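You operate a simulated robot arm through the tools that you are given. There is no shell and no other tool.

Carry out the task below with a simulated robot arm. There is one attempt and no reset: what you move stays moved.

Task
Park the blue hose in its port, wind the slack in and lock the reel.
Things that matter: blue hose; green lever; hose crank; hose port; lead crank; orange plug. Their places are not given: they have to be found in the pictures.

The check looks at the end state, three seconds after you hand in, the way a careful person would. Anything else that was tipped, shoved, dropped, spilled or broken makes it a failure.

Robot
A 6-joint arm with a two-finger parallel gripper, fixed in place. Base frame: the origin is on the floor under the middle of its stand, x ahead of it, y to its left, z up. Units: cm, degrees, N and s.
With the tool pointing down near the work surface it reaches from about 30 to 66 cm from the base axis. Its first joint turns from -115.0 to 115.0 degrees. Payload 3.43 kg.
The tool frame sits at the grasp point between the pads (the TCP): z along the fingers, y along the line on which they close. The tips reach 3.4 cm beyond it. Largest opening 12.8 cm; finger width 2.4, thickness 1.2; the body of the gripper, 4.8 by 13 cm, starts 9.6 cm behind the TCP.
Orientation is that of the tool frame in the base frame, as a unit quaternion [w, x, y, z]. With the fingers straight down and closing along the base's y, the tool's x points along the base's -x, its y along +y and its z along -z.

Tools
- The arm moves only by the tool drive_tool. Its arguments are lists of equal length, an entry for each row: "delta_pos": the shift along the base's x, y, z in cm, a list of three; "rotation": the turn, a rotation vector about the base's x, y, z in degrees, a list of three; "claw": the opening in per cent of the stroke, from 0 (shut) to 100 (fully open). In form: {"delta_pos": [[tx, ty, tz], ...], "rotation": [[ax, ay, az], ...], "claw": [claw, ...]}. A call has 1 to 20 rows; each row shifts and turns the commanded pose from where the row before left it. Rows are played at 5 a second. More than 5 cm and 8.6 degrees between two rows, or a gripper value outside its range, and nothing of the call is played. Where a pose cannot be reached the arm comes as near as it can. A force on the tool above 80 N (or 10 N above the force at the start of the call, whichever is more), or a blocked arm, ends the call early, and 0.2 s more pass. Each finger travels about 15.3 cm/s and halts on what it meets, pressing with about 43 N; the grip force reading is that of the motor and also rises with nothing between the fingers. The clock runs only during rows and for 0.2 s after the last one: add rows that do not move to give the fingers time. It gives the time, the measured TCP pose, the force on the tool (base axes), the opening and the grip force at its end, in the units of the frame above (readings bear some noise), with the torque about the TCP (base axes, N m) and any sound that the robot's microphone picked up, and new pictures: "show" is both (left out), scene, wrist or none.
- Cameras (640 x 400 px; columns grow to the right, rows downward): "scene" is fixed at [39.24, -49.52, 121.93]; the picture's right is [0.99, 0.13, 0.00], its down [0.12, -0.89, -0.44] and it looks along [-0.06, 0.44, -0.90] (base axes); focal length 369 px, centre (320, 200). "wrist" rides on the gripper at [7.6, -1.1, -16] in the tool frame; the picture's right is [0.15, 0.99, 0.00], its down [-0.88, 0.13, -0.46] and it looks along [-0.45, 0.07, 0.89] (tool axes); focal length 234 px, centre (320, 200).
- lift_body(by): slides the trunk up (or, below 0, down) by that many cm; the arm rides with it, the base frame stays. It gives what a move gives, with no picture.
- probe_pixels(camera, pixels): for up to 12 pixels [column, row] of the newest picture of that camera ("zoom" is the newest enlarged one), the place [x, y, z] in the base frame of the surface seen there, good to about 0.2 cm, but the place of the scene camera against the robot may be out by one fixed shift of up to 2.5 cm in any direction. The clock stands still meanwhile.
- inspect(camera, box): a new picture of the part [left, top, right, bottom] of that camera's present view, enlarged. The clock stands still meanwhile.
- sign_off(): hands the job in; it is judged then, once.

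Leave the gripper open and the arm clear of the work at the hand-in unless told otherwise.

The tools are called by a JSON object that holds its "method" and its "body". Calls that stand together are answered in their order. drive_tool: Moves the arm, as the interface text tells. Its arguments: {"type":"object","properties":{"delta_pos":{"type":"array","items":{"type":"array","items":{"type":"number"}}},"rotation":{"type":"array","items":{"type":"array","items":{"type":"number"}}},"claw":{"type":"array","items":{"type":"number"}},"show":{"type":"string","enum":["both","scene","wrist","none"]}},"required":["delta_pos","rotation","claw"]} The other tools are called the same way: lift_body (by) moves the trunk up or down; probe_pixels (camera, pixels) gives the place of the surface under pixels of a picture; inspect (camera, box) takes an enlarged picture of a part of a camera's view; sign_off () hands the job in.

At the start:

```text
t: 0.0
position: [30.36, -25.33, 80.39]
tool_rot: [0.0, 0.001, 1.0, -0.001]
ft_force: [0.0, -0.4, -0.4]
wrist_torque: [0.0, -0.03, -0.02]
width: 12.79
finger_force: 0.1
trunk travel left (down, up): [-57.5, 41.5]
```

scene: 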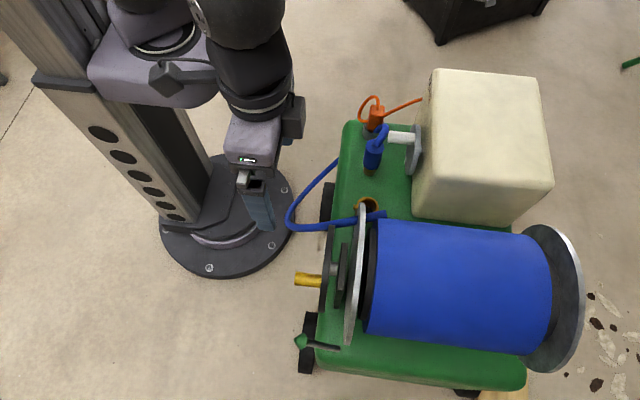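
wrist: 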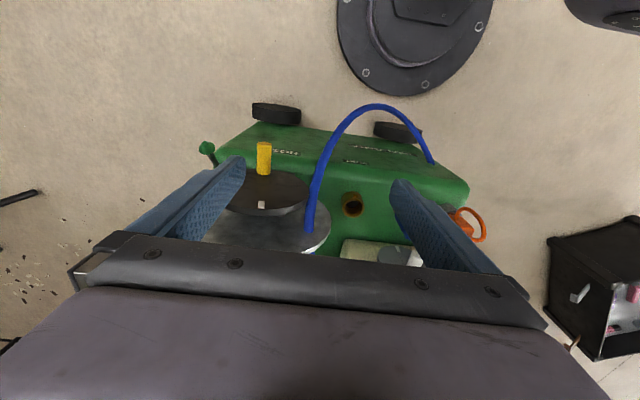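

I see a green cart with a large blue reel, a yellow crank handle at about (308,280), a green-knobbed lever at (305,341), a blue hose end at (373,155), an orange plug at (376,115) and a brown-rimmed hole at (368,205). I'll enlarge several parts first.

{"method": "inspect", "body": {"camera": "scene", "box": [270, 80, 450, 240]}}

{"method": "inspect", "body": {"camera": "scene", "box": [270, 220, 430, 380]}}

{"method": "inspect", "body": {"camera": "wrist", "box": [180, 80, 500, 280]}}

```text
2.50 times, centred on (360, 160) of scene
```

zoom: 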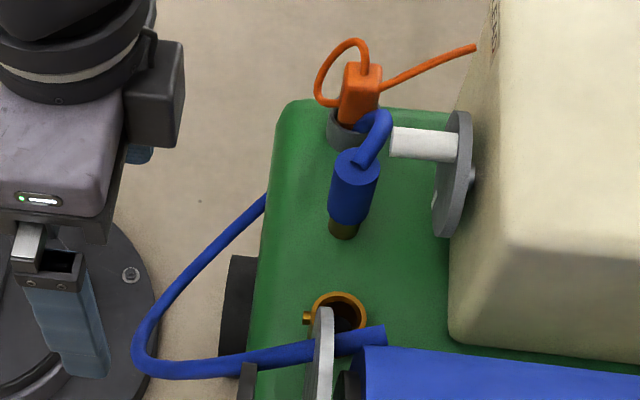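

```text
2.50 times, centred on (350, 300) of scene
```

zoom: 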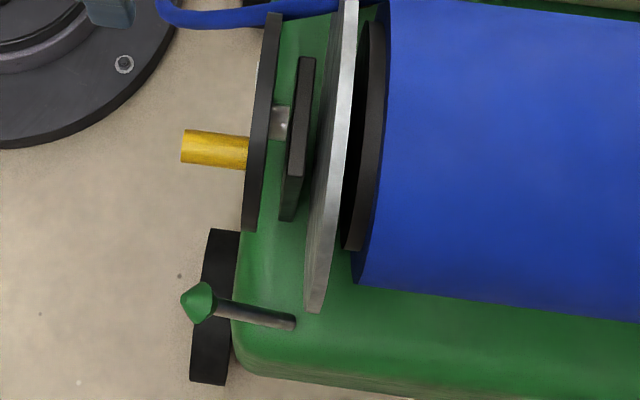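

```text
2.00 times, centred on (340, 180) of wrist
```

zoom: 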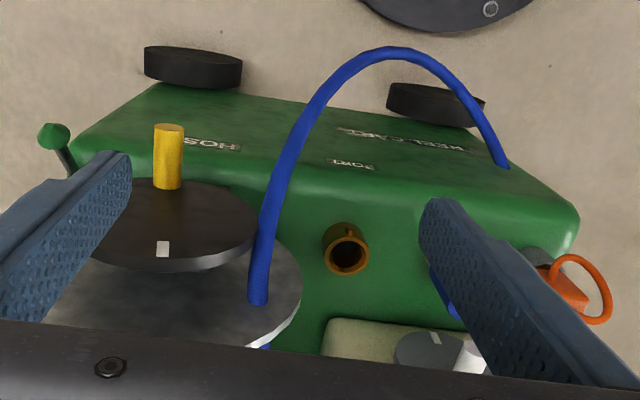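

The cart's near face carries labels. I'll enlarge them in the wrist picture to read them.

{"method": "inspect", "body": {"camera": "wrist", "box": [320, 130, 440, 205]}}

{"method": "inspect", "body": {"camera": "wrist", "box": [190, 120, 320, 205]}}

{"method": "inspect", "body": {"camera": "wrist", "box": [330, 200, 500, 300]}}

```text
5.33 times, centred on (380, 168) of wrist
```

zoom: 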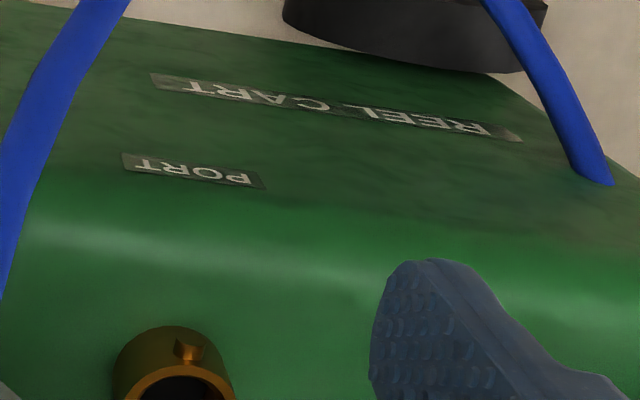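

```text
4.71 times, centred on (255, 162) of wrist
```

zoom: 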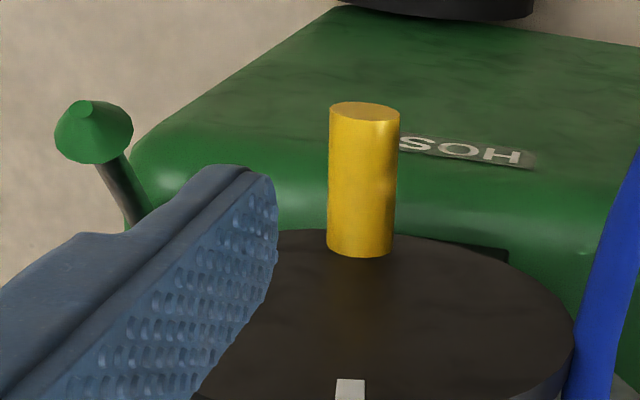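

```text
3.76 times, centred on (415, 250) of wrist
```

zoom: 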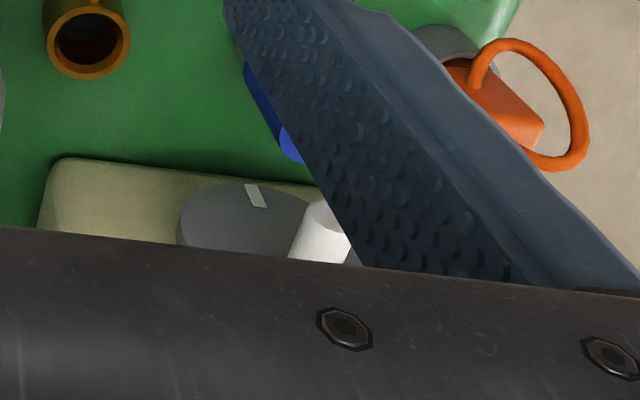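

The labels read "HOSE" next to the yellow crank, "PORT" next to the brass cup and "REEL CART". The white-knob crank on the grey box is probably the lead's. Next I probe key points in the scene picture.

{"method": "probe_pixels", "body": {"camera": "scene", "pixels": [[373, 148], [372, 163], [371, 172], [368, 203], [378, 110], [297, 280], [320, 281], [301, 341], [338, 349], [350, 190], [404, 136], [385, 214]]}}

{"method": "probe_pixels", "body": {"camera": "wrist", "pixels": [[351, 204], [344, 200], [262, 145], [262, 170], [207, 148], [467, 225], [262, 204], [309, 228], [375, 107], [431, 162], [372, 190], [300, 150]]}}

```text
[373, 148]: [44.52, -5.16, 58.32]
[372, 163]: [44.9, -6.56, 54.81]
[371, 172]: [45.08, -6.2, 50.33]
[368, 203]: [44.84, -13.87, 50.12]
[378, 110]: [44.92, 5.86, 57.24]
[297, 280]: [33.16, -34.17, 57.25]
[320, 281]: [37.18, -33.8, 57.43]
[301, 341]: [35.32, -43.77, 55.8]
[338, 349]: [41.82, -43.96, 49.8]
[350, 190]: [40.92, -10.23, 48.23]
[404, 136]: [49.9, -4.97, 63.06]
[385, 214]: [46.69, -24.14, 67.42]
```

```text
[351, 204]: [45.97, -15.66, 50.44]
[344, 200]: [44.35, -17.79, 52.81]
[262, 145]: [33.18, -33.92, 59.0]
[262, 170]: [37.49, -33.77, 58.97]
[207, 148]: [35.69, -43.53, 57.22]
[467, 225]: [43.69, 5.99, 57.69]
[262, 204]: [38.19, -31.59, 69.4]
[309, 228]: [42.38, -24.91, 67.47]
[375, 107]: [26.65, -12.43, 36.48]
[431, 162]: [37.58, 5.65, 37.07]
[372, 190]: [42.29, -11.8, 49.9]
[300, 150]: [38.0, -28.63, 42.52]
```

The readings differ between the cameras by about a centimetre or two, as the text warned. I'll shift the hand 14 cm to the left (+y), staying high at x≈30, to look at the nozzle and port from nearer.

{"method": "drive_tool", "body": {"delta_pos": [[0, 3.5, 0], [0, 3.5, 0], [0, 3.5, 0], [0, 3.5, 0], [0, 0, 0]], "rotation": [[0, 0, 0], [0, 0, 0], [0, 0, 0], [0, 0, 0], [0, 0, 0]], "claw": [100, 100, 100, 100, 100]}}

```text
t: 1.2
position: [30.45, -11.22, 80.48]
tool_rot: [0.0, 0.0, 1.0, 0.0]
ft_force: [0.5, 0.6, -0.6]
wrist_torque: [0.0, 0.02, -0.02]
width: 12.78
finger_force: 0.0
trunk travel left (down, up): [-57.5, 41.5]
```

scene: 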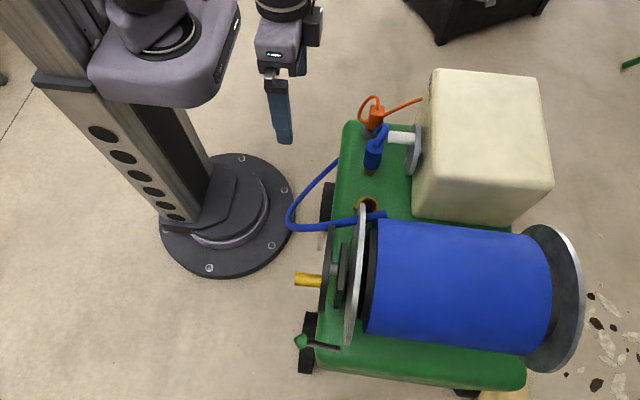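
wrist: 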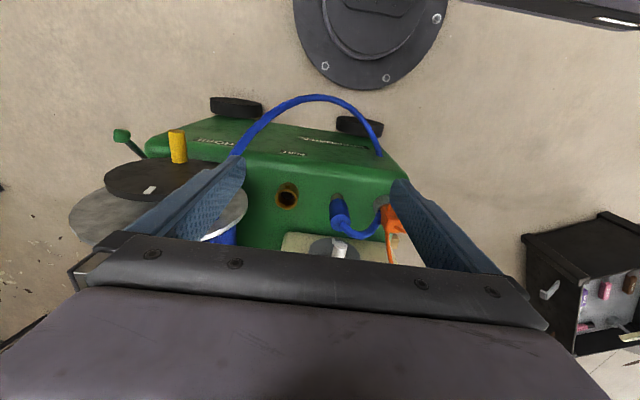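

The nozzle is now at about (340,212), the port at (288,196) and the orange plug at (392,215). I'll enlarge that area.

{"method": "inspect", "body": {"camera": "wrist", "box": [250, 170, 410, 270]}}

{"method": "inspect", "body": {"camera": "wrist", "box": [60, 110, 260, 235]}}

{"method": "probe_pixels", "body": {"camera": "wrist", "pixels": [[337, 201], [340, 207], [343, 216], [337, 191], [288, 187], [280, 199], [297, 197], [288, 205], [390, 214], [178, 135], [178, 155], [121, 135]]}}

```text
4.00 times, centred on (330, 220) of wrist
```

zoom: 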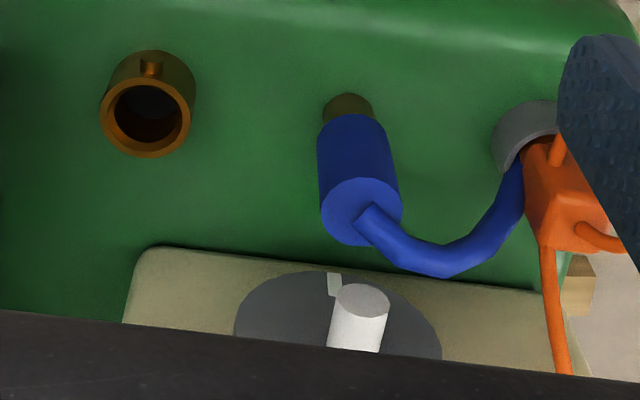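

```text
3.20 times, centred on (160, 172) of wrist
```

zoom: 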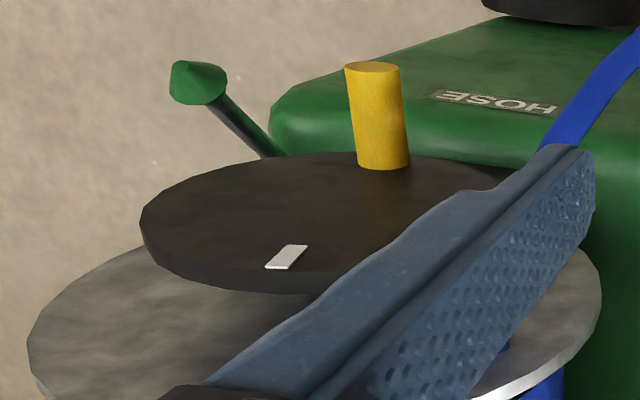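

```text
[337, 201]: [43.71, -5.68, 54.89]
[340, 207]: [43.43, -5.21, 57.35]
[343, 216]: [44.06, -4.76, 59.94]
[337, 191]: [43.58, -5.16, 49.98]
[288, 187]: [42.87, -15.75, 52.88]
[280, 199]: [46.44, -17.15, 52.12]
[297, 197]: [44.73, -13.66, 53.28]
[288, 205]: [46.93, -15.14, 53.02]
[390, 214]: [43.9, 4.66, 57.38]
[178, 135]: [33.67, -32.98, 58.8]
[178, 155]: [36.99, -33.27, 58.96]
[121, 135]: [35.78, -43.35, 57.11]
```

The nozzle stands upright at about (44.5, -5.2) with its top at z≈60. The port is centred near (44.8, -15.3) with its rim at z≈53 and a small stub on the -x side. I'll zoom in tighter on both.

{"method": "inspect", "body": {"camera": "scene", "box": [340, 90, 420, 140]}}

{"method": "inspect", "body": {"camera": "scene", "box": [335, 130, 415, 180]}}

{"method": "inspect", "body": {"camera": "scene", "box": [335, 180, 415, 230]}}

{"method": "inspect", "body": {"camera": "wrist", "box": [264, 175, 312, 205]}}

```text
8.00 times, centred on (380, 115) of scene
```

zoom: 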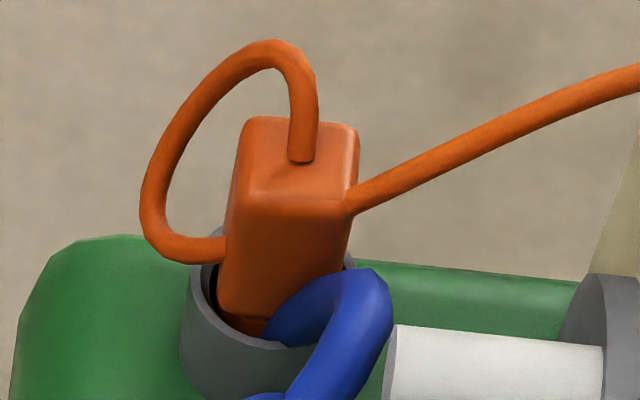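

```text
8.00 times, centred on (375, 155) of scene
```

zoom: 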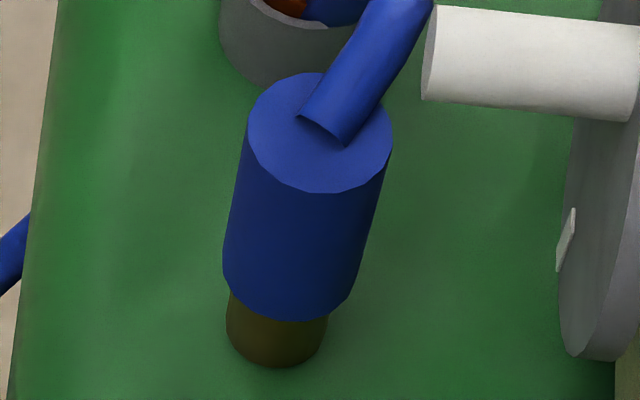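

```text
8.00 times, centred on (375, 205) of scene
```

zoom: 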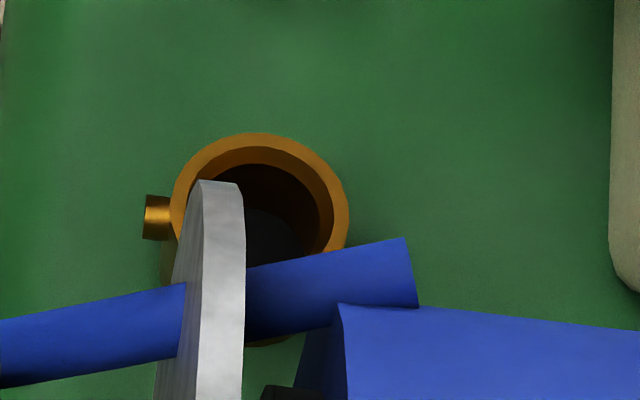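

```text
13.33 times, centred on (288, 190) of wrist
```

zoom: 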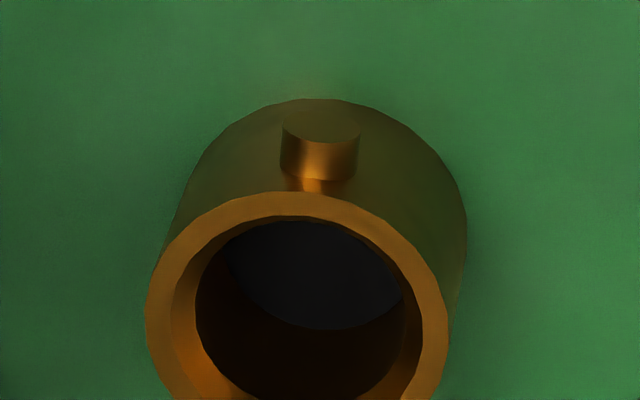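

The nozzle is a plain cylinder with a narrower brass tip, and the hose is drawn through other parts. Now I probe the reel flange, the crank disc and the drum to get their geometry and clearances.

{"method": "probe_pixels", "body": {"camera": "wrist", "pixels": [[108, 178], [130, 168], [165, 160], [195, 162], [120, 194], [150, 190], [72, 210], [80, 230], [245, 205], [238, 215], [100, 205], [160, 197]]}}

{"method": "probe_pixels", "body": {"camera": "scene", "pixels": [[362, 208], [364, 220], [362, 260], [352, 320], [347, 340], [329, 230], [326, 260], [322, 300], [345, 250], [341, 280], [440, 230], [440, 280]]}}

{"method": "probe_pixels", "body": {"camera": "scene", "pixels": [[440, 320], [440, 345], [400, 360], [440, 90], [425, 180], [540, 90], [330, 345], [315, 344], [303, 336], [306, 347], [360, 370], [410, 155]]}}

```text
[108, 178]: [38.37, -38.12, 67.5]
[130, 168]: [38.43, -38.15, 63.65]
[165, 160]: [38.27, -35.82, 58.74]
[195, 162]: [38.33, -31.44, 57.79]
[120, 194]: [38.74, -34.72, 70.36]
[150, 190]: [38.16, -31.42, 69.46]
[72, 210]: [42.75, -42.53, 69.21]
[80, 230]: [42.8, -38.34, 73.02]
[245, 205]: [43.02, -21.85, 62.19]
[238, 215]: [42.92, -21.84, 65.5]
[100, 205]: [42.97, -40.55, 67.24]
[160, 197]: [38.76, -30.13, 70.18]
```

```text
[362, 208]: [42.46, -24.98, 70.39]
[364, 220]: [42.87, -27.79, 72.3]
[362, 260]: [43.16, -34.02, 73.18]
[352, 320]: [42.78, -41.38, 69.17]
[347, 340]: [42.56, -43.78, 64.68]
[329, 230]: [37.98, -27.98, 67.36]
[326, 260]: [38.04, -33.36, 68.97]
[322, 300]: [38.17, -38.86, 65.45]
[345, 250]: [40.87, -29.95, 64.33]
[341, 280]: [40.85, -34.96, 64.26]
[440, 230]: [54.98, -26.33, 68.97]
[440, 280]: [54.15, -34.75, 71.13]
```

```text
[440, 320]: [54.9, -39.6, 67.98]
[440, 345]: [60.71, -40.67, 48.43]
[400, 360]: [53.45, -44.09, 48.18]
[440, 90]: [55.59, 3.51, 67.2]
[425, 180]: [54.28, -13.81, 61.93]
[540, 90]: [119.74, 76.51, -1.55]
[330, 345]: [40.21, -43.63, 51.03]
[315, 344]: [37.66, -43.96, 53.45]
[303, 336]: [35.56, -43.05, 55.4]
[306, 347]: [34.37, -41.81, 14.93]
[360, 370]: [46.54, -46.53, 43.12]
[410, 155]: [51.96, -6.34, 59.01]
```

Comparing the cameras, the scene view reads about 0.3 to 0.5 low in x and y and 1.3 low in z. The reel and crank axis runs along x near y≈-32.5, z≈64, with crank disc radius ≈6.7 and flange radius ≈11. I'll go 12 cm lower, where nothing is near x≈33, to measure the nozzle and port more closely.

{"method": "drive_tool", "body": {"delta_pos": [[0.5, 1, -3], [0.5, 1, -3], [0.5, 1, -3], [0.5, 0, -3], [0, 0, 0]], "rotation": [[0, 0, 0], [0, 0, 0], [0, 0, 0], [0, 0, 0], [0, 0, 0]], "claw": [100, 100, 100, 100, 100], "show": "wrist"}}

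```text
t: 2.4
position: [32.51, -8.29, 68.32]
tool_rot: [0.0, 0.001, 1.0, 0.0]
ft_force: [-0.1, 0.4, 0.6]
wrist_torque: [0.01, -0.01, 0.01]
width: 12.8
finger_force: 0.1
trunk travel left (down, up): [-57.5, 41.5]
```

wrist: 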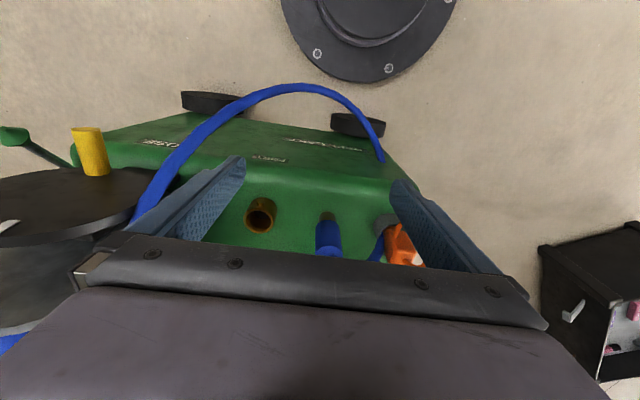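

The port at (261,215) and nozzle at (328,238) are near the gripper edge of the picture. I'll move 4 cm forward to centre them, which still leaves 5 cm to the nozzle.

{"method": "drive_tool", "body": {"delta_pos": [[2, 0, 0], [2, 0, 0], [0, 0, 0]], "rotation": [[0, 0, 0], [0, 0, 0], [0, 0, 0]], "claw": [100, 100, 100], "show": "wrist"}}

{"method": "inspect", "body": {"camera": "wrist", "box": [230, 160, 430, 285]}}

```text
t: 3.2
position: [36.63, -8.32, 68.36]
tool_rot: [0.0, 0.0, 1.0, 0.0]
ft_force: [0.3, 0.3, 0.4]
wrist_torque: [-0.05, 0.03, -0.03]
width: 12.81
finger_force: 0.0
trunk travel left (down, up): [-57.5, 41.5]
```

wrist: 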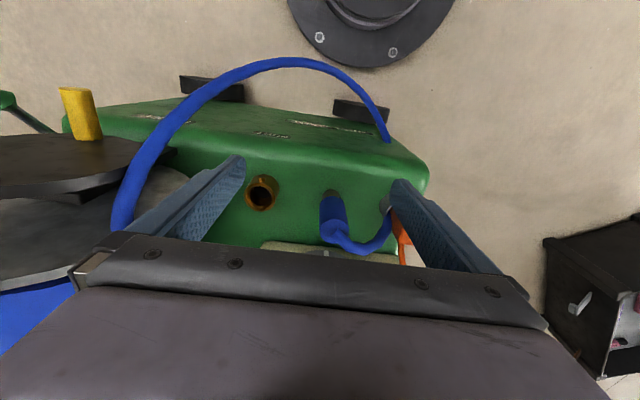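

```text
3.20 times, centred on (330, 222) of wrist
```

zoom: 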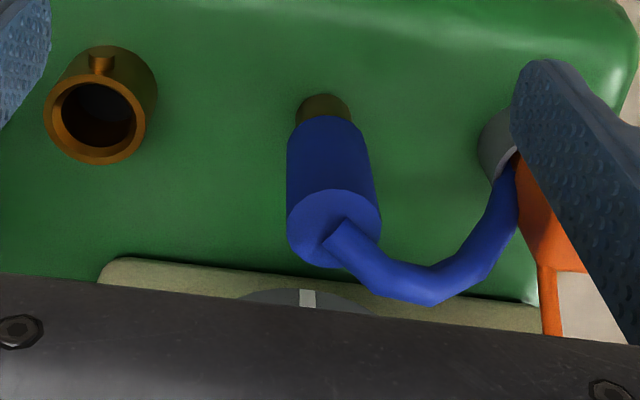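

The view is clear now. I'll probe the nozzle's top rim, its brass tip, the port rim and the cart top in this enlarged picture.

{"method": "probe_pixels", "body": {"camera": "zoom", "pixels": [[291, 222], [375, 212], [332, 195], [312, 258], [310, 232], [300, 106], [347, 106], [324, 98], [325, 130], [292, 160], [365, 160], [325, 82]]}}

{"method": "probe_pixels", "body": {"camera": "zoom", "pixels": [[50, 115], [138, 110], [95, 81], [95, 157], [62, 90], [128, 90], [62, 145], [128, 148], [85, 120], [100, 62], [110, 110], [200, 120]]}}

```text
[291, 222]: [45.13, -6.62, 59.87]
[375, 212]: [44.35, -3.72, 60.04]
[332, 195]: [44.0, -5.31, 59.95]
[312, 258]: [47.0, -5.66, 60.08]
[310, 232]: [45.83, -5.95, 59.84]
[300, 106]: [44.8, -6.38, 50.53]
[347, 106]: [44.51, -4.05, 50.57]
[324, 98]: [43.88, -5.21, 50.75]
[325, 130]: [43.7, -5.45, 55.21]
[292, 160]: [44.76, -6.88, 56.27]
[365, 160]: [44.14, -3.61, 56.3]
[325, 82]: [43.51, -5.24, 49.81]
```

```text
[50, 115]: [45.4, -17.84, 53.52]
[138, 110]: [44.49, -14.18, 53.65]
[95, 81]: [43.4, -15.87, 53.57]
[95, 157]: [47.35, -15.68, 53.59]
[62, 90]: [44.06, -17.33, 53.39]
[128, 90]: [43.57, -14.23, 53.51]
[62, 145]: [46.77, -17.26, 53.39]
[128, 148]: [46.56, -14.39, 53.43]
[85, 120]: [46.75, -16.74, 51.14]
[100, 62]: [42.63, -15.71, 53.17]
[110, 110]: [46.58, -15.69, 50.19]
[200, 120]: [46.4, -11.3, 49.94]
```

The nozzle's axis is near (45.4, -5.25), with body radius ≈1.7, its top at z≈60 and tip radius ≈1.2. The port's centre is near (45.4, -15.8), with inner radius ≈1.7 and rim at z≈53.5, and the cart top is at z≈49.9. Before choosing the finger direction I check the white knob, the lead crank disc and the hose exit for clearance.

{"method": "inspect", "body": {"camera": "scene", "box": [360, 110, 440, 160]}}

{"method": "probe_pixels", "body": {"camera": "zoom", "pixels": [[235, 215], [240, 250], [245, 280], [330, 230], [400, 240], [445, 140], [440, 310], [420, 440], [480, 120], [150, 270], [120, 290], [170, 310]]}}

```text
8.00 times, centred on (400, 135) of scene
```

zoom: 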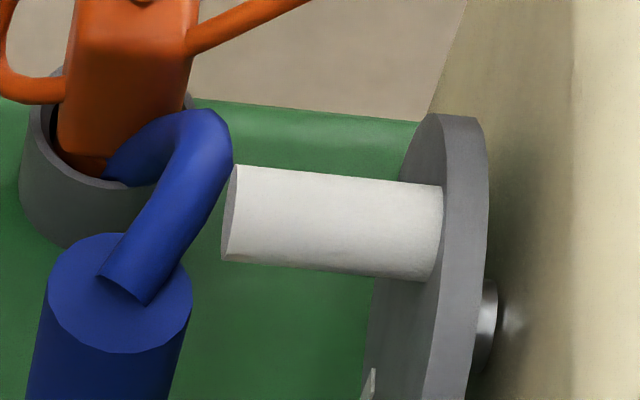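

```text
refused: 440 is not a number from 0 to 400
```

The picture shows the knob's free end at zoom (230,210) and the lead disc at zoom (430,150). One pixel I asked for was outside the frame, so I probe again with valid ones.

{"method": "probe_pixels", "body": {"camera": "zoom", "pixels": [[228, 212], [240, 180], [245, 240], [330, 230], [420, 240], [435, 130], [455, 130], [420, 380], [150, 250], [205, 150], [170, 130], [75, 310]]}}

{"method": "probe_pixels", "body": {"camera": "scene", "pixels": [[372, 152], [367, 150], [376, 156], [380, 148], [363, 200], [374, 203], [413, 130], [414, 170], [430, 75], [415, 200], [480, 130], [420, 212]]}}

```text
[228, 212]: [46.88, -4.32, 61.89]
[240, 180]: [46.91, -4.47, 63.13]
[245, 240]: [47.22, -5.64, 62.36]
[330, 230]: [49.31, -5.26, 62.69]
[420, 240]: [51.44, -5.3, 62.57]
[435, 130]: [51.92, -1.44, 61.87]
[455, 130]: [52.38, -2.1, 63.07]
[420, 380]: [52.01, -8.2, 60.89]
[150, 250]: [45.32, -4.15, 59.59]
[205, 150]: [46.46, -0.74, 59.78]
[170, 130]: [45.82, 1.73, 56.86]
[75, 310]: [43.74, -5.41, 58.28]
```

```text
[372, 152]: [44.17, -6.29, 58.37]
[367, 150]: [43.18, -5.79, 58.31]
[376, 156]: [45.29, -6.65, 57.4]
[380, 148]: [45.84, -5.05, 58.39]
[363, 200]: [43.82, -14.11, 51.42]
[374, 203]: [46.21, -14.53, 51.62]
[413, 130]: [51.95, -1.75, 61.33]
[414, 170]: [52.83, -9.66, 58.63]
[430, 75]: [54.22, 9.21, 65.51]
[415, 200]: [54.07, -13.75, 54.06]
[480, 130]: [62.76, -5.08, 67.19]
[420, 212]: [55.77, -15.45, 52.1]
```

The white knob's free end reaches x≈47.5 at z≈62.5 to 64.6, just beside the nozzle on the +x side. The hose leaves the nozzle top towards +y. If I turn the gripper 30° about z, the fingers straddle the nozzle clear of both. I raise the hand, turn it, narrow the opening to about 6 cm and go above the nozzle.

{"method": "drive_tool", "body": {"delta_pos": [[0, 0, 3], [0, 0, 3], [2.2, 0.8, 0], [2.2, 0.8, 0], [2.2, 0.8, 0], [2.17, 0.67, 0], [0, 0, 0]], "rotation": [[0, 0, 0], [0, 0, 0], [0, 0, 7.5], [0, 0, 7.5], [0, 0, 7.5], [0, 0, 7.5], [0, 0, 0]], "claw": [100, 80, 60, 50, 50, 50, 50]}}

```text
t: 4.8
position: [45.38, -5.19, 74.48]
tool_rot: [0.0, -0.261, 0.965, 0.0]
ft_force: [0.7, 0.0, -0.1]
wrist_torque: [0.04, 0.02, 0.04]
width: 6.4
finger_force: 0.0
trunk travel left (down, up): [-57.5, 41.5]
```

scene: 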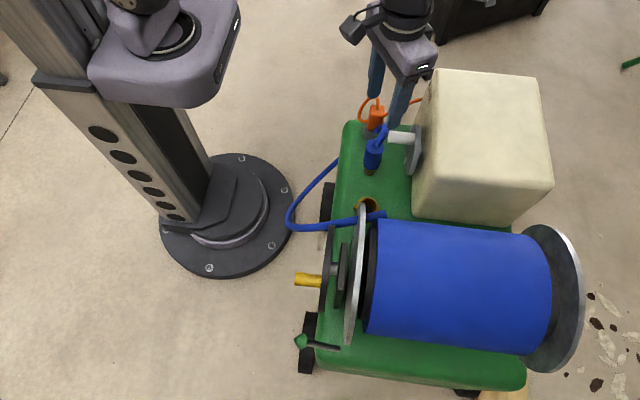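
wrist: 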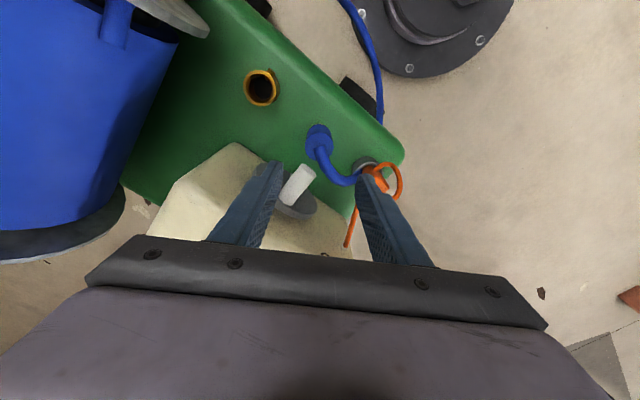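

The hand is above the nozzle, which is at (318,140) in the wrist view, with the knob at (300,185). I'll check the nozzle's top centre and the knob from this viewpoint.

{"method": "inspect", "body": {"camera": "wrist", "box": [270, 105, 398, 185]}}

{"method": "probe_pixels", "body": {"camera": "wrist", "pixels": [[307, 140], [331, 136], [315, 127], [312, 150], [318, 133], [308, 172], [292, 182], [304, 184], [245, 87], [278, 87], [262, 69], [262, 106]]}}

```text
5.00 times, centred on (334, 145) of wrist
```

zoom: 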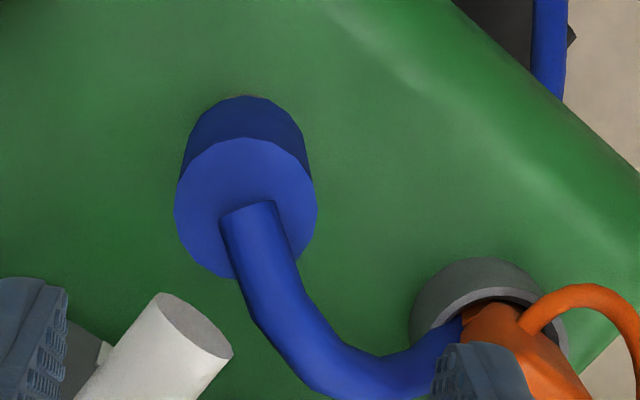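

```text
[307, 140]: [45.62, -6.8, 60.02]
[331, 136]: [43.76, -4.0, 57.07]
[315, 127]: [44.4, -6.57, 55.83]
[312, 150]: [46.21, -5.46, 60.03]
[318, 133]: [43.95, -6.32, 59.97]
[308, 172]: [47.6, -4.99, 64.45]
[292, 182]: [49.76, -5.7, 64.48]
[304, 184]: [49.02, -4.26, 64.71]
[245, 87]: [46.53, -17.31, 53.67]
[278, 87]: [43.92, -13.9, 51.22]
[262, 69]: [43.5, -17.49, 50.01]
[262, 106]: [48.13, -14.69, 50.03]
```

I probe the rim of the nozzle's top face in this enlarged picture to pin down the axis.

{"method": "probe_pixels", "body": {"camera": "zoom", "pixels": [[178, 208], [312, 205], [245, 141], [228, 275], [195, 165], [298, 165], [190, 250], [302, 245], [165, 296], [225, 355], [160, 345], [490, 290]]}}

```text
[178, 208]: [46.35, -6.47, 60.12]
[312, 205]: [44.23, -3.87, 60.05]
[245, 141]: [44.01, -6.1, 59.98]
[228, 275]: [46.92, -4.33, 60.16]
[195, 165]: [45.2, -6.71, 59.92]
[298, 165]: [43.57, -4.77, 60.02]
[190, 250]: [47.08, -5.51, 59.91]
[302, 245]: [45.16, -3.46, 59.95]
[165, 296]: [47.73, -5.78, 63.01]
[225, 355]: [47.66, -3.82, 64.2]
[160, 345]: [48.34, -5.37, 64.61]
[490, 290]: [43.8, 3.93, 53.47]
```

The nozzle axis is (45.35, -5.15), right under the TCP, and the finger paths clear the knob by more than 1 cm. I descend to TCP z≈58, so the pads grip the upper body.

{"method": "drive_tool", "body": {"delta_pos": [[0, 0, -3], [0, 0, -3], [0, 0, -3], [0, 0, -3], [0, 0, -2.5], [0, 0, -2], [0, 0, 0]], "rotation": [[0, 0, 0], [0, 0, 0], [0, 0, 0], [0, 0, 0], [0, 0, 0], [0, 0, 0], [0, 0, 0]], "claw": [50, 50, 50, 50, 50, 50, 50]}}

```text
t: 6.4
position: [45.47, -5.14, 57.79]
tool_rot: [0.001, -0.258, 0.966, 0.0]
ft_force: [-0.6, 0.9, -0.1]
wrist_torque: [0.02, -0.02, -0.02]
width: 6.37
finger_force: 0.2
trunk travel left (down, up): [-57.5, 41.5]
```

scene: 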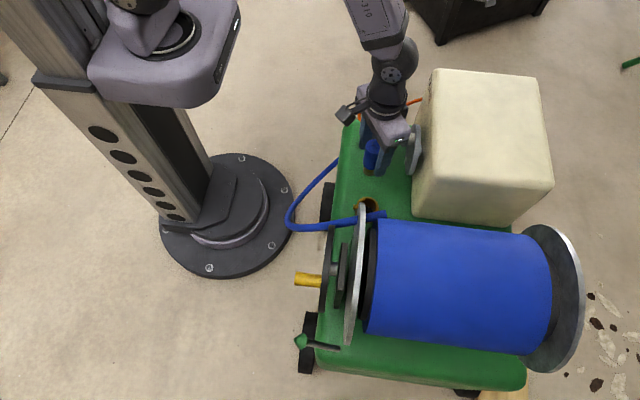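
wrist: 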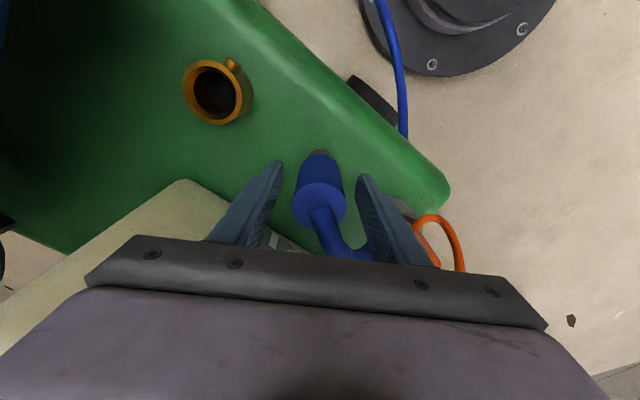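

The nozzle is between the fingers and nothing is pressing on the tool. I close gently in steps and let the grip settle.

{"method": "drive_tool", "body": {"delta_pos": [[0, 0, 0], [0, 0, 0], [0, 0, 0], [0, 0, 0]], "rotation": [[0, 0, 0], [0, 0, 0], [0, 0, 0], [0, 0, 0]], "claw": [35, 22, 15, 15]}}

```text
t: 7.4
position: [45.41, -5.17, 57.93]
tool_rot: [0.0, -0.258, 0.966, 0.0]
ft_force: [0.0, 0.5, 1.0]
wrist_torque: [0.12, 0.01, -0.02]
width: 3.67
finger_force: 43.1
trunk travel left (down, up): [-57.5, 41.5]
```

scene: 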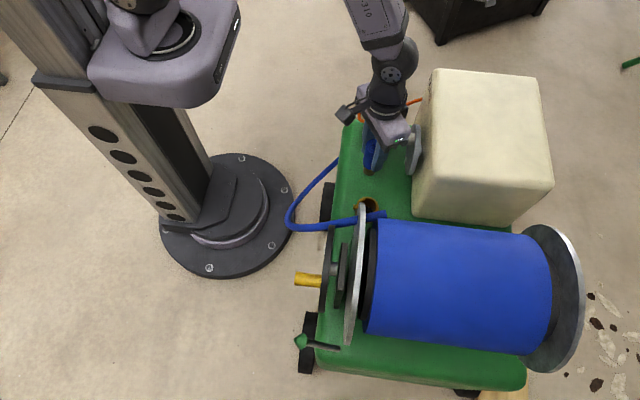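
wrist: 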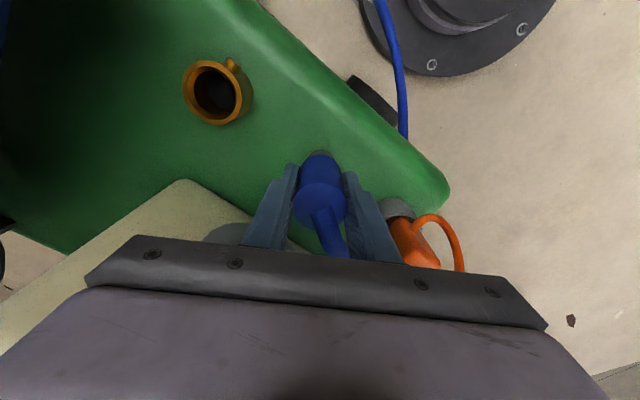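

The grip is firm: width 3.67 cm, 43 N. The port is clearly visible at (218,92), so I measure its rim again from this closer view before moving.

{"method": "inspect", "body": {"camera": "wrist", "box": [170, 50, 266, 110]}}

```text
6.67 times, centred on (218, 80) of wrist
```

zoom: 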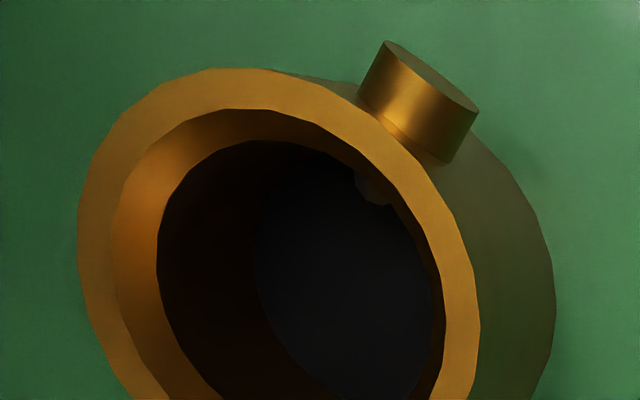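

There seems to be a small detent inside the port, below the outside stub. I'll view the whole rim and probe it.

{"method": "inspect", "body": {"camera": "wrist", "box": [166, 44, 278, 140]}}

```text
4.17 times, centred on (222, 92) of wrist
```

zoom: 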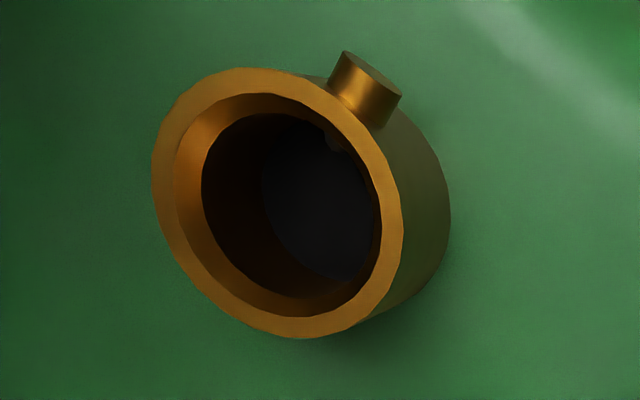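

The port has a chamfered mouth narrowing to a bore that fits the brass tip. I probe eight points around the rim.

{"method": "probe_pixels", "body": {"camera": "zoom", "pixels": [[163, 180], [392, 215], [240, 80], [300, 328], [185, 250], [355, 120], [185, 110], [375, 290], [208, 200], [370, 230], [290, 290], [250, 118]]}}

```text
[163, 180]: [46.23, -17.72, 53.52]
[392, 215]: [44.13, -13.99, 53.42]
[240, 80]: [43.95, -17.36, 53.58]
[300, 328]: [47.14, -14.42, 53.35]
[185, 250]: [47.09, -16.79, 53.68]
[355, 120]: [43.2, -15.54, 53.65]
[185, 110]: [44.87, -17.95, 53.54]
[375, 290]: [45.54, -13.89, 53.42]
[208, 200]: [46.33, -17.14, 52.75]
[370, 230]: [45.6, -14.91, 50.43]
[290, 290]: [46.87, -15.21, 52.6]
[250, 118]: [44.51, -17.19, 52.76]
```

The port centre comes out at about (45.35, -15.88) and the TCP is at (45.41, -5.17). I lift the nozzle 5.5 cm, easing away from the knob in -x, and carry it to above the port.

{"method": "drive_tool", "body": {"delta_pos": [[0, 0, 0.8], [-0.6, 0, 0.8], [-0.6, 0, 1.5], [0, 0, 2.4], [0, -2, 0], [0, -3, 0], [0, -3, 0], [1.14, -2.7, 0], [0, 0, 0]], "rotation": [[0, 0, 0], [0, 0, 0], [0, 0, 0], [0, 0, 0], [0, 0, 0], [0, 0, 0], [0, 0, 0], [0, 0, 0], [0, 0, 0]], "claw": [15, 15, 15, 15, 15, 15, 15, 15, 15]}}

```text
t: 9.4
position: [45.26, -15.94, 63.34]
tool_rot: [0.0, -0.258, 0.966, 0.0]
ft_force: [-0.2, -0.1, -1.1]
wrist_torque: [0.02, 0.04, -0.01]
width: 3.66
finger_force: 42.6
trunk travel left (down, up): [-57.5, 41.5]
```

scene: 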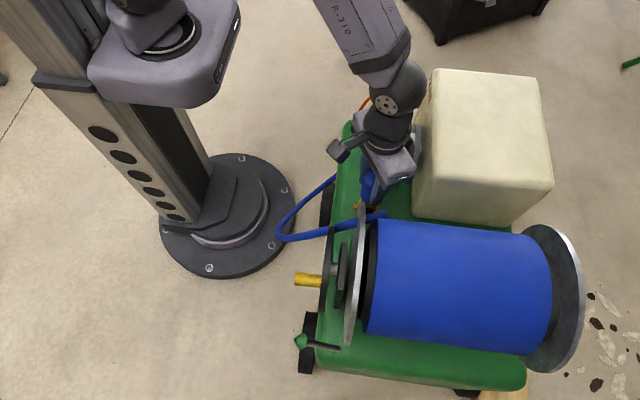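
wrist: 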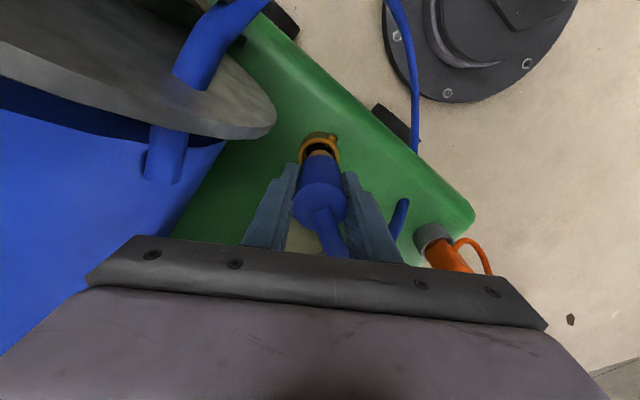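

The nozzle is over the port. I'll enlarge the area around (320,155) to check the alignment.

{"method": "inspect", "body": {"camera": "wrist", "box": [272, 120, 368, 190]}}

{"method": "inspect", "body": {"camera": "scene", "box": [330, 165, 410, 225]}}

```text
5.71 times, centred on (320, 155) of wrist
```

zoom: 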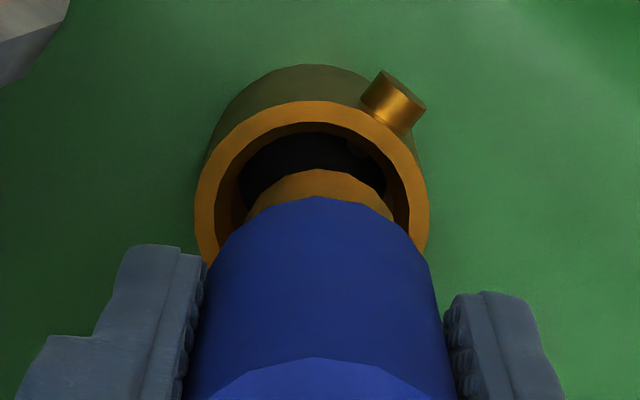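

```text
6.67 times, centred on (370, 195) of scene
```

zoom: 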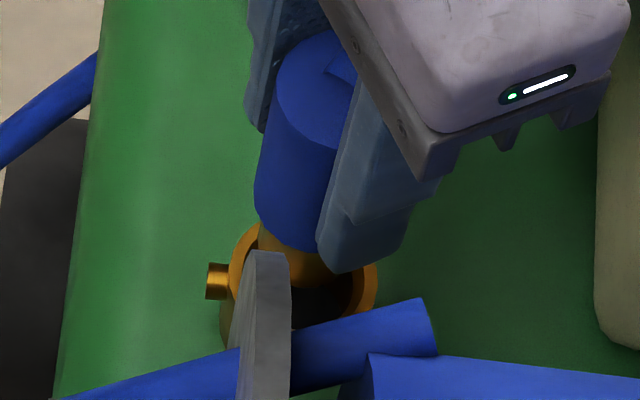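

The alignment is close; the port is about 0.1 cm towards the tool's -y. I correct by (+0.15, -0.03), then lower slowly so the tip just enters the mouth and read the force.

{"method": "drive_tool", "body": {"delta_pos": [[0.15, -0.03, 0], [0, 0, -1], [0, 0, -0.8], [0, 0, -0.5], [0, 0, -0.4], [0, 0, 0]], "rotation": [[0, 0, 0], [0, 0, 0], [0, 0, 0], [0, 0, 0], [0, 0, 0], [0, 0, 0]], "claw": [15, 15, 15, 15, 15, 15], "show": "wrist"}}

{"method": "inspect", "body": {"camera": "wrist", "box": [272, 120, 368, 190]}}

```text
t: 10.8
position: [45.41, -15.96, 60.68]
tool_rot: [0.0, -0.259, 0.966, 0.001]
ft_force: [0.3, 0.2, -2.0]
wrist_torque: [0.04, 0.01, 0.0]
width: 3.63
finger_force: 43.2
trunk travel left (down, up): [-57.5, 41.5]
```

wrist: 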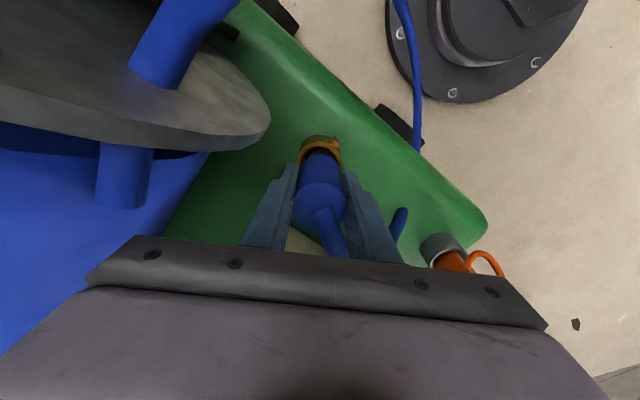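

```text
5.71 times, centred on (320, 155) of wrist
```

zoom: 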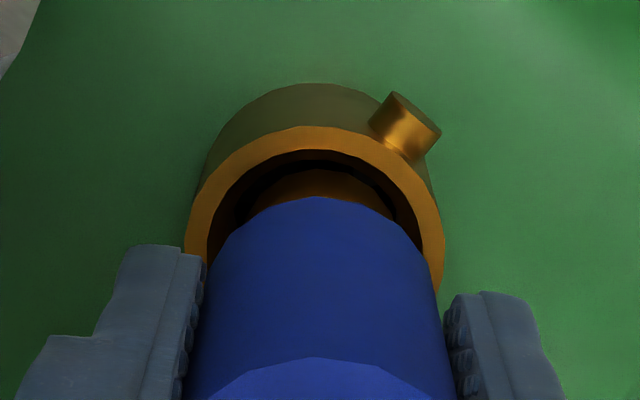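

The tip is in the mouth, with no side force and only the nozzle's weight on the tool. I keep lowering in small steps.

{"method": "drive_tool", "body": {"delta_pos": [[0, 0, -0.4], [0, 0, -0.4], [0, 0, -0.4], [0, 0, 0]], "rotation": [[0, 0, 0], [0, 0, 0], [0, 0, 0], [0, 0, 0]], "claw": [15, 15, 15, 15], "show": "none"}}

```text
t: 11.8
position: [45.32, -15.95, 59.5]
tool_rot: [0.0, -0.259, 0.966, 0.0]
ft_force: [1.1, 0.2, -1.6]
wrist_torque: [-0.02, 0.02, 0.02]
width: 3.65
finger_force: 43.2
trunk travel left (down, up): [-57.5, 41.5]
```

Still no resistance at z=59.5 (tip about 2 cm in). I continue down.

{"method": "drive_tool", "body": {"delta_pos": [[0, 0, -0.4], [0, 0, -0.4], [0, 0, -0.3], [0, 0, 0]], "rotation": [[0, 0, 0], [0, 0, 0], [0, 0, 0], [0, 0, 0]], "claw": [15, 15, 15, 15], "show": "wrist"}}

{"method": "inspect", "body": {"camera": "wrist", "box": [272, 120, 368, 190]}}

```text
t: 12.8
position: [45.38, -15.99, 58.33]
tool_rot: [-0.001, -0.259, 0.966, 0.0]
ft_force: [-0.7, 0.2, -1.7]
wrist_torque: [0.02, -0.01, -0.02]
width: 3.65
finger_force: 43.0
trunk travel left (down, up): [-57.5, 41.5]
```

wrist: 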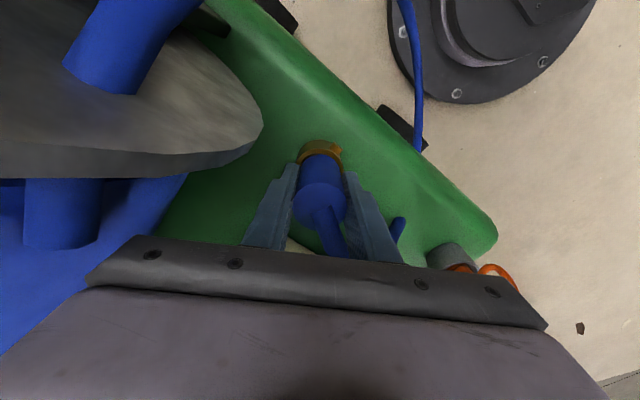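

```text
5.71 times, centred on (320, 155) of wrist
```

zoom: 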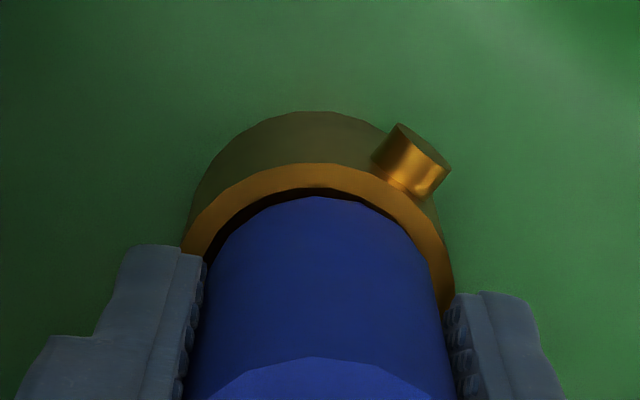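

The body's bottom edge is close to the rim. I go down in 0.25 cm steps, watching force and sound; the fingertips would reach the rim at about TCP z=56.9.

{"method": "drive_tool", "body": {"delta_pos": [[0, 0, -0.25], [0, 0, -0.25], [0, 0, 0]], "rotation": [[0, 0, 0], [0, 0, 0], [0, 0, 0]], "claw": [15, 15, 15], "show": "none"}}

```text
t: 13.6
position: [45.3, -15.96, 58.18]
tool_rot: [0.003, -0.259, 0.966, -0.002]
ft_force: [-8.7, 5.0, 48.9]
wrist_torque: [0.48, 0.84, -0.03]
width: 3.64
finger_force: 42.7
trunk travel left (down, up): [-57.5, 41.5]
```

There is 49 N upward at z≈58.2, with the contact slightly towards -x where the stub is. It could be a shoulder contact or a detent. I look before pressing more.

{"method": "inspect", "body": {"camera": "wrist", "box": [272, 120, 368, 190]}}

{"method": "inspect", "body": {"camera": "scene", "box": [330, 165, 410, 225]}}

```text
5.71 times, centred on (320, 155) of wrist
```

zoom: 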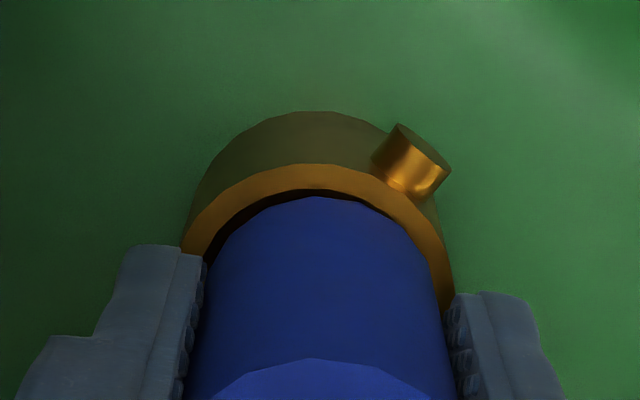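

```text
6.67 times, centred on (370, 195) of scene
```

zoom: 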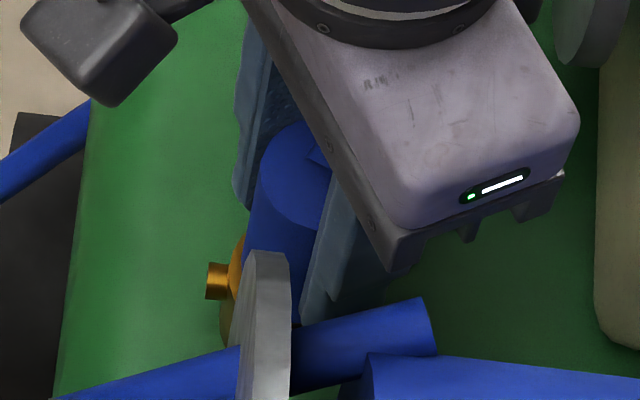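

The body's underside looks about 0.3 to 0.5 cm above the rim, so a detent may be holding it off. I press 0.2 cm more, still under 80 N, and listen for a click.

{"method": "drive_tool", "body": {"delta_pos": [[0, 0, -0.1], [0, 0, -0.08], [0, 0, 0]], "rotation": [[0, 0, 0], [0, 0, 0], [0, 0, 0]], "claw": [15, 15, 15], "show": "wrist"}}

{"method": "inspect", "body": {"camera": "wrist", "box": [272, 120, 368, 190]}}

```text
t: 14.4
position: [45.32, -15.95, 58.15]
tool_rot: [0.004, -0.259, 0.966, -0.002]
ft_force: [-8.1, 6.3, 53.3]
wrist_torque: [0.73, 0.63, -0.07]
width: 3.63
finger_force: 43.4
trunk travel left (down, up): [-57.5, 41.5]
```

wrist: 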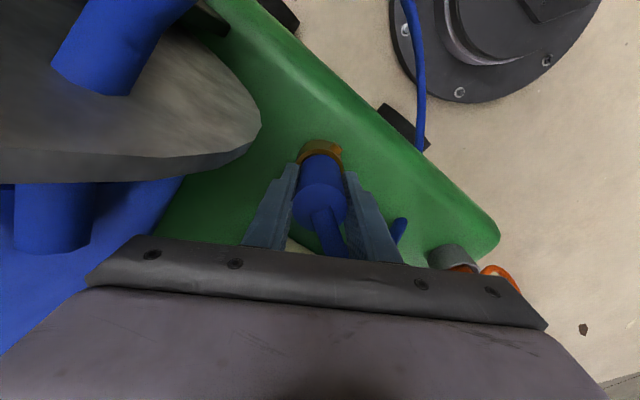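

```text
5.71 times, centred on (320, 155) of wrist
```

zoom: 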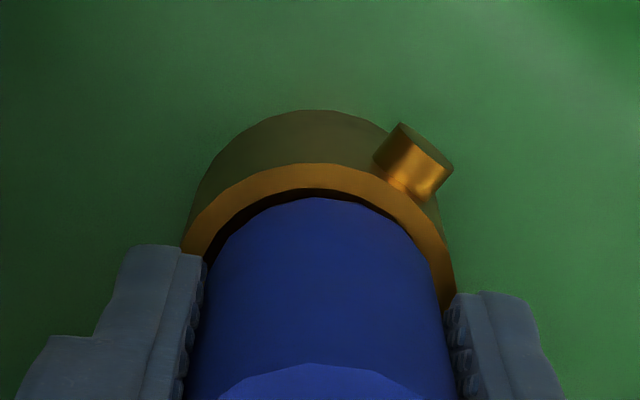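

The nozzle's top edge has moved slightly in the picture, so it is slipping in the pads at about 53 N. I relax the push, open slightly and rise to see how deep it sits.

{"method": "drive_tool", "body": {"delta_pos": [[0, 0, 0.2], [0, 0, 0.18], [0, 0, 0], [0, 0, 0], [0, 0, 0], [0, 0, 0]], "rotation": [[0, 0, 0], [0, 0, 0], [0, 0, 0], [0, 0, 0], [0, 0, 0], [0, 0, 0]], "claw": [15, 15, 22, 35, 43, 43], "show": "wrist"}}

{"method": "inspect", "body": {"camera": "wrist", "box": [260, 120, 380, 220]}}

```text
t: 15.8
position: [45.28, -16.1, 58.07]
tool_rot: [0.0, -0.259, 0.966, 0.0]
ft_force: [-0.7, 0.3, 0.6]
wrist_torque: [0.03, -0.04, 0.01]
width: 5.49
finger_force: 0.1
trunk travel left (down, up): [-57.5, 41.5]
```

wrist: 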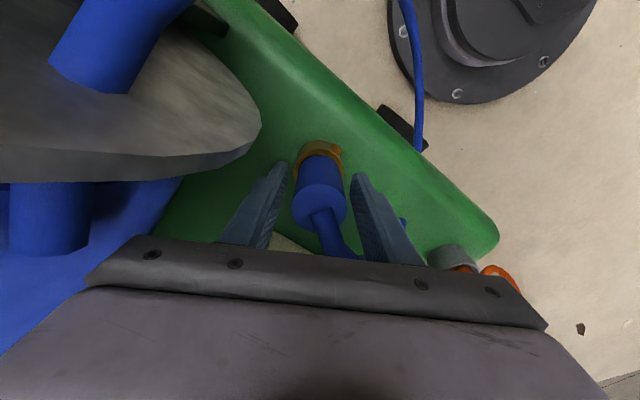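

```text
4.00 times, centred on (320, 170) of wrist
```

zoom: 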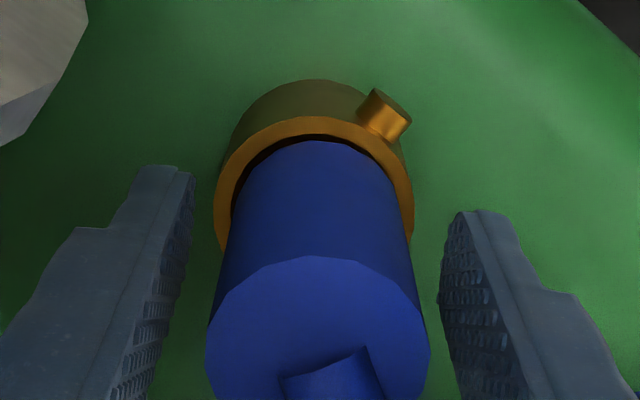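

It's released and standing in the port. I probe the nozzle's top face and body next to the rim.

{"method": "probe_pixels", "body": {"camera": "zoom", "pixels": [[215, 340], [420, 340], [320, 265], [250, 290], [390, 290], [250, 360], [315, 155], [316, 135], [316, 128], [245, 165], [385, 175], [400, 200]]}}

```text
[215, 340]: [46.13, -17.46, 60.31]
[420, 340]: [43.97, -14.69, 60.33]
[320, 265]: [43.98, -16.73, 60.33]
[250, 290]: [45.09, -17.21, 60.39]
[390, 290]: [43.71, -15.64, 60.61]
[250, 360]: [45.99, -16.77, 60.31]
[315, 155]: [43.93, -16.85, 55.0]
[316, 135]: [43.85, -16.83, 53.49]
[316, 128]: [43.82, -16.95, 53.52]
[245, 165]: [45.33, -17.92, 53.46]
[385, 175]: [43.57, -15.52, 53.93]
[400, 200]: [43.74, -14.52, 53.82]
```

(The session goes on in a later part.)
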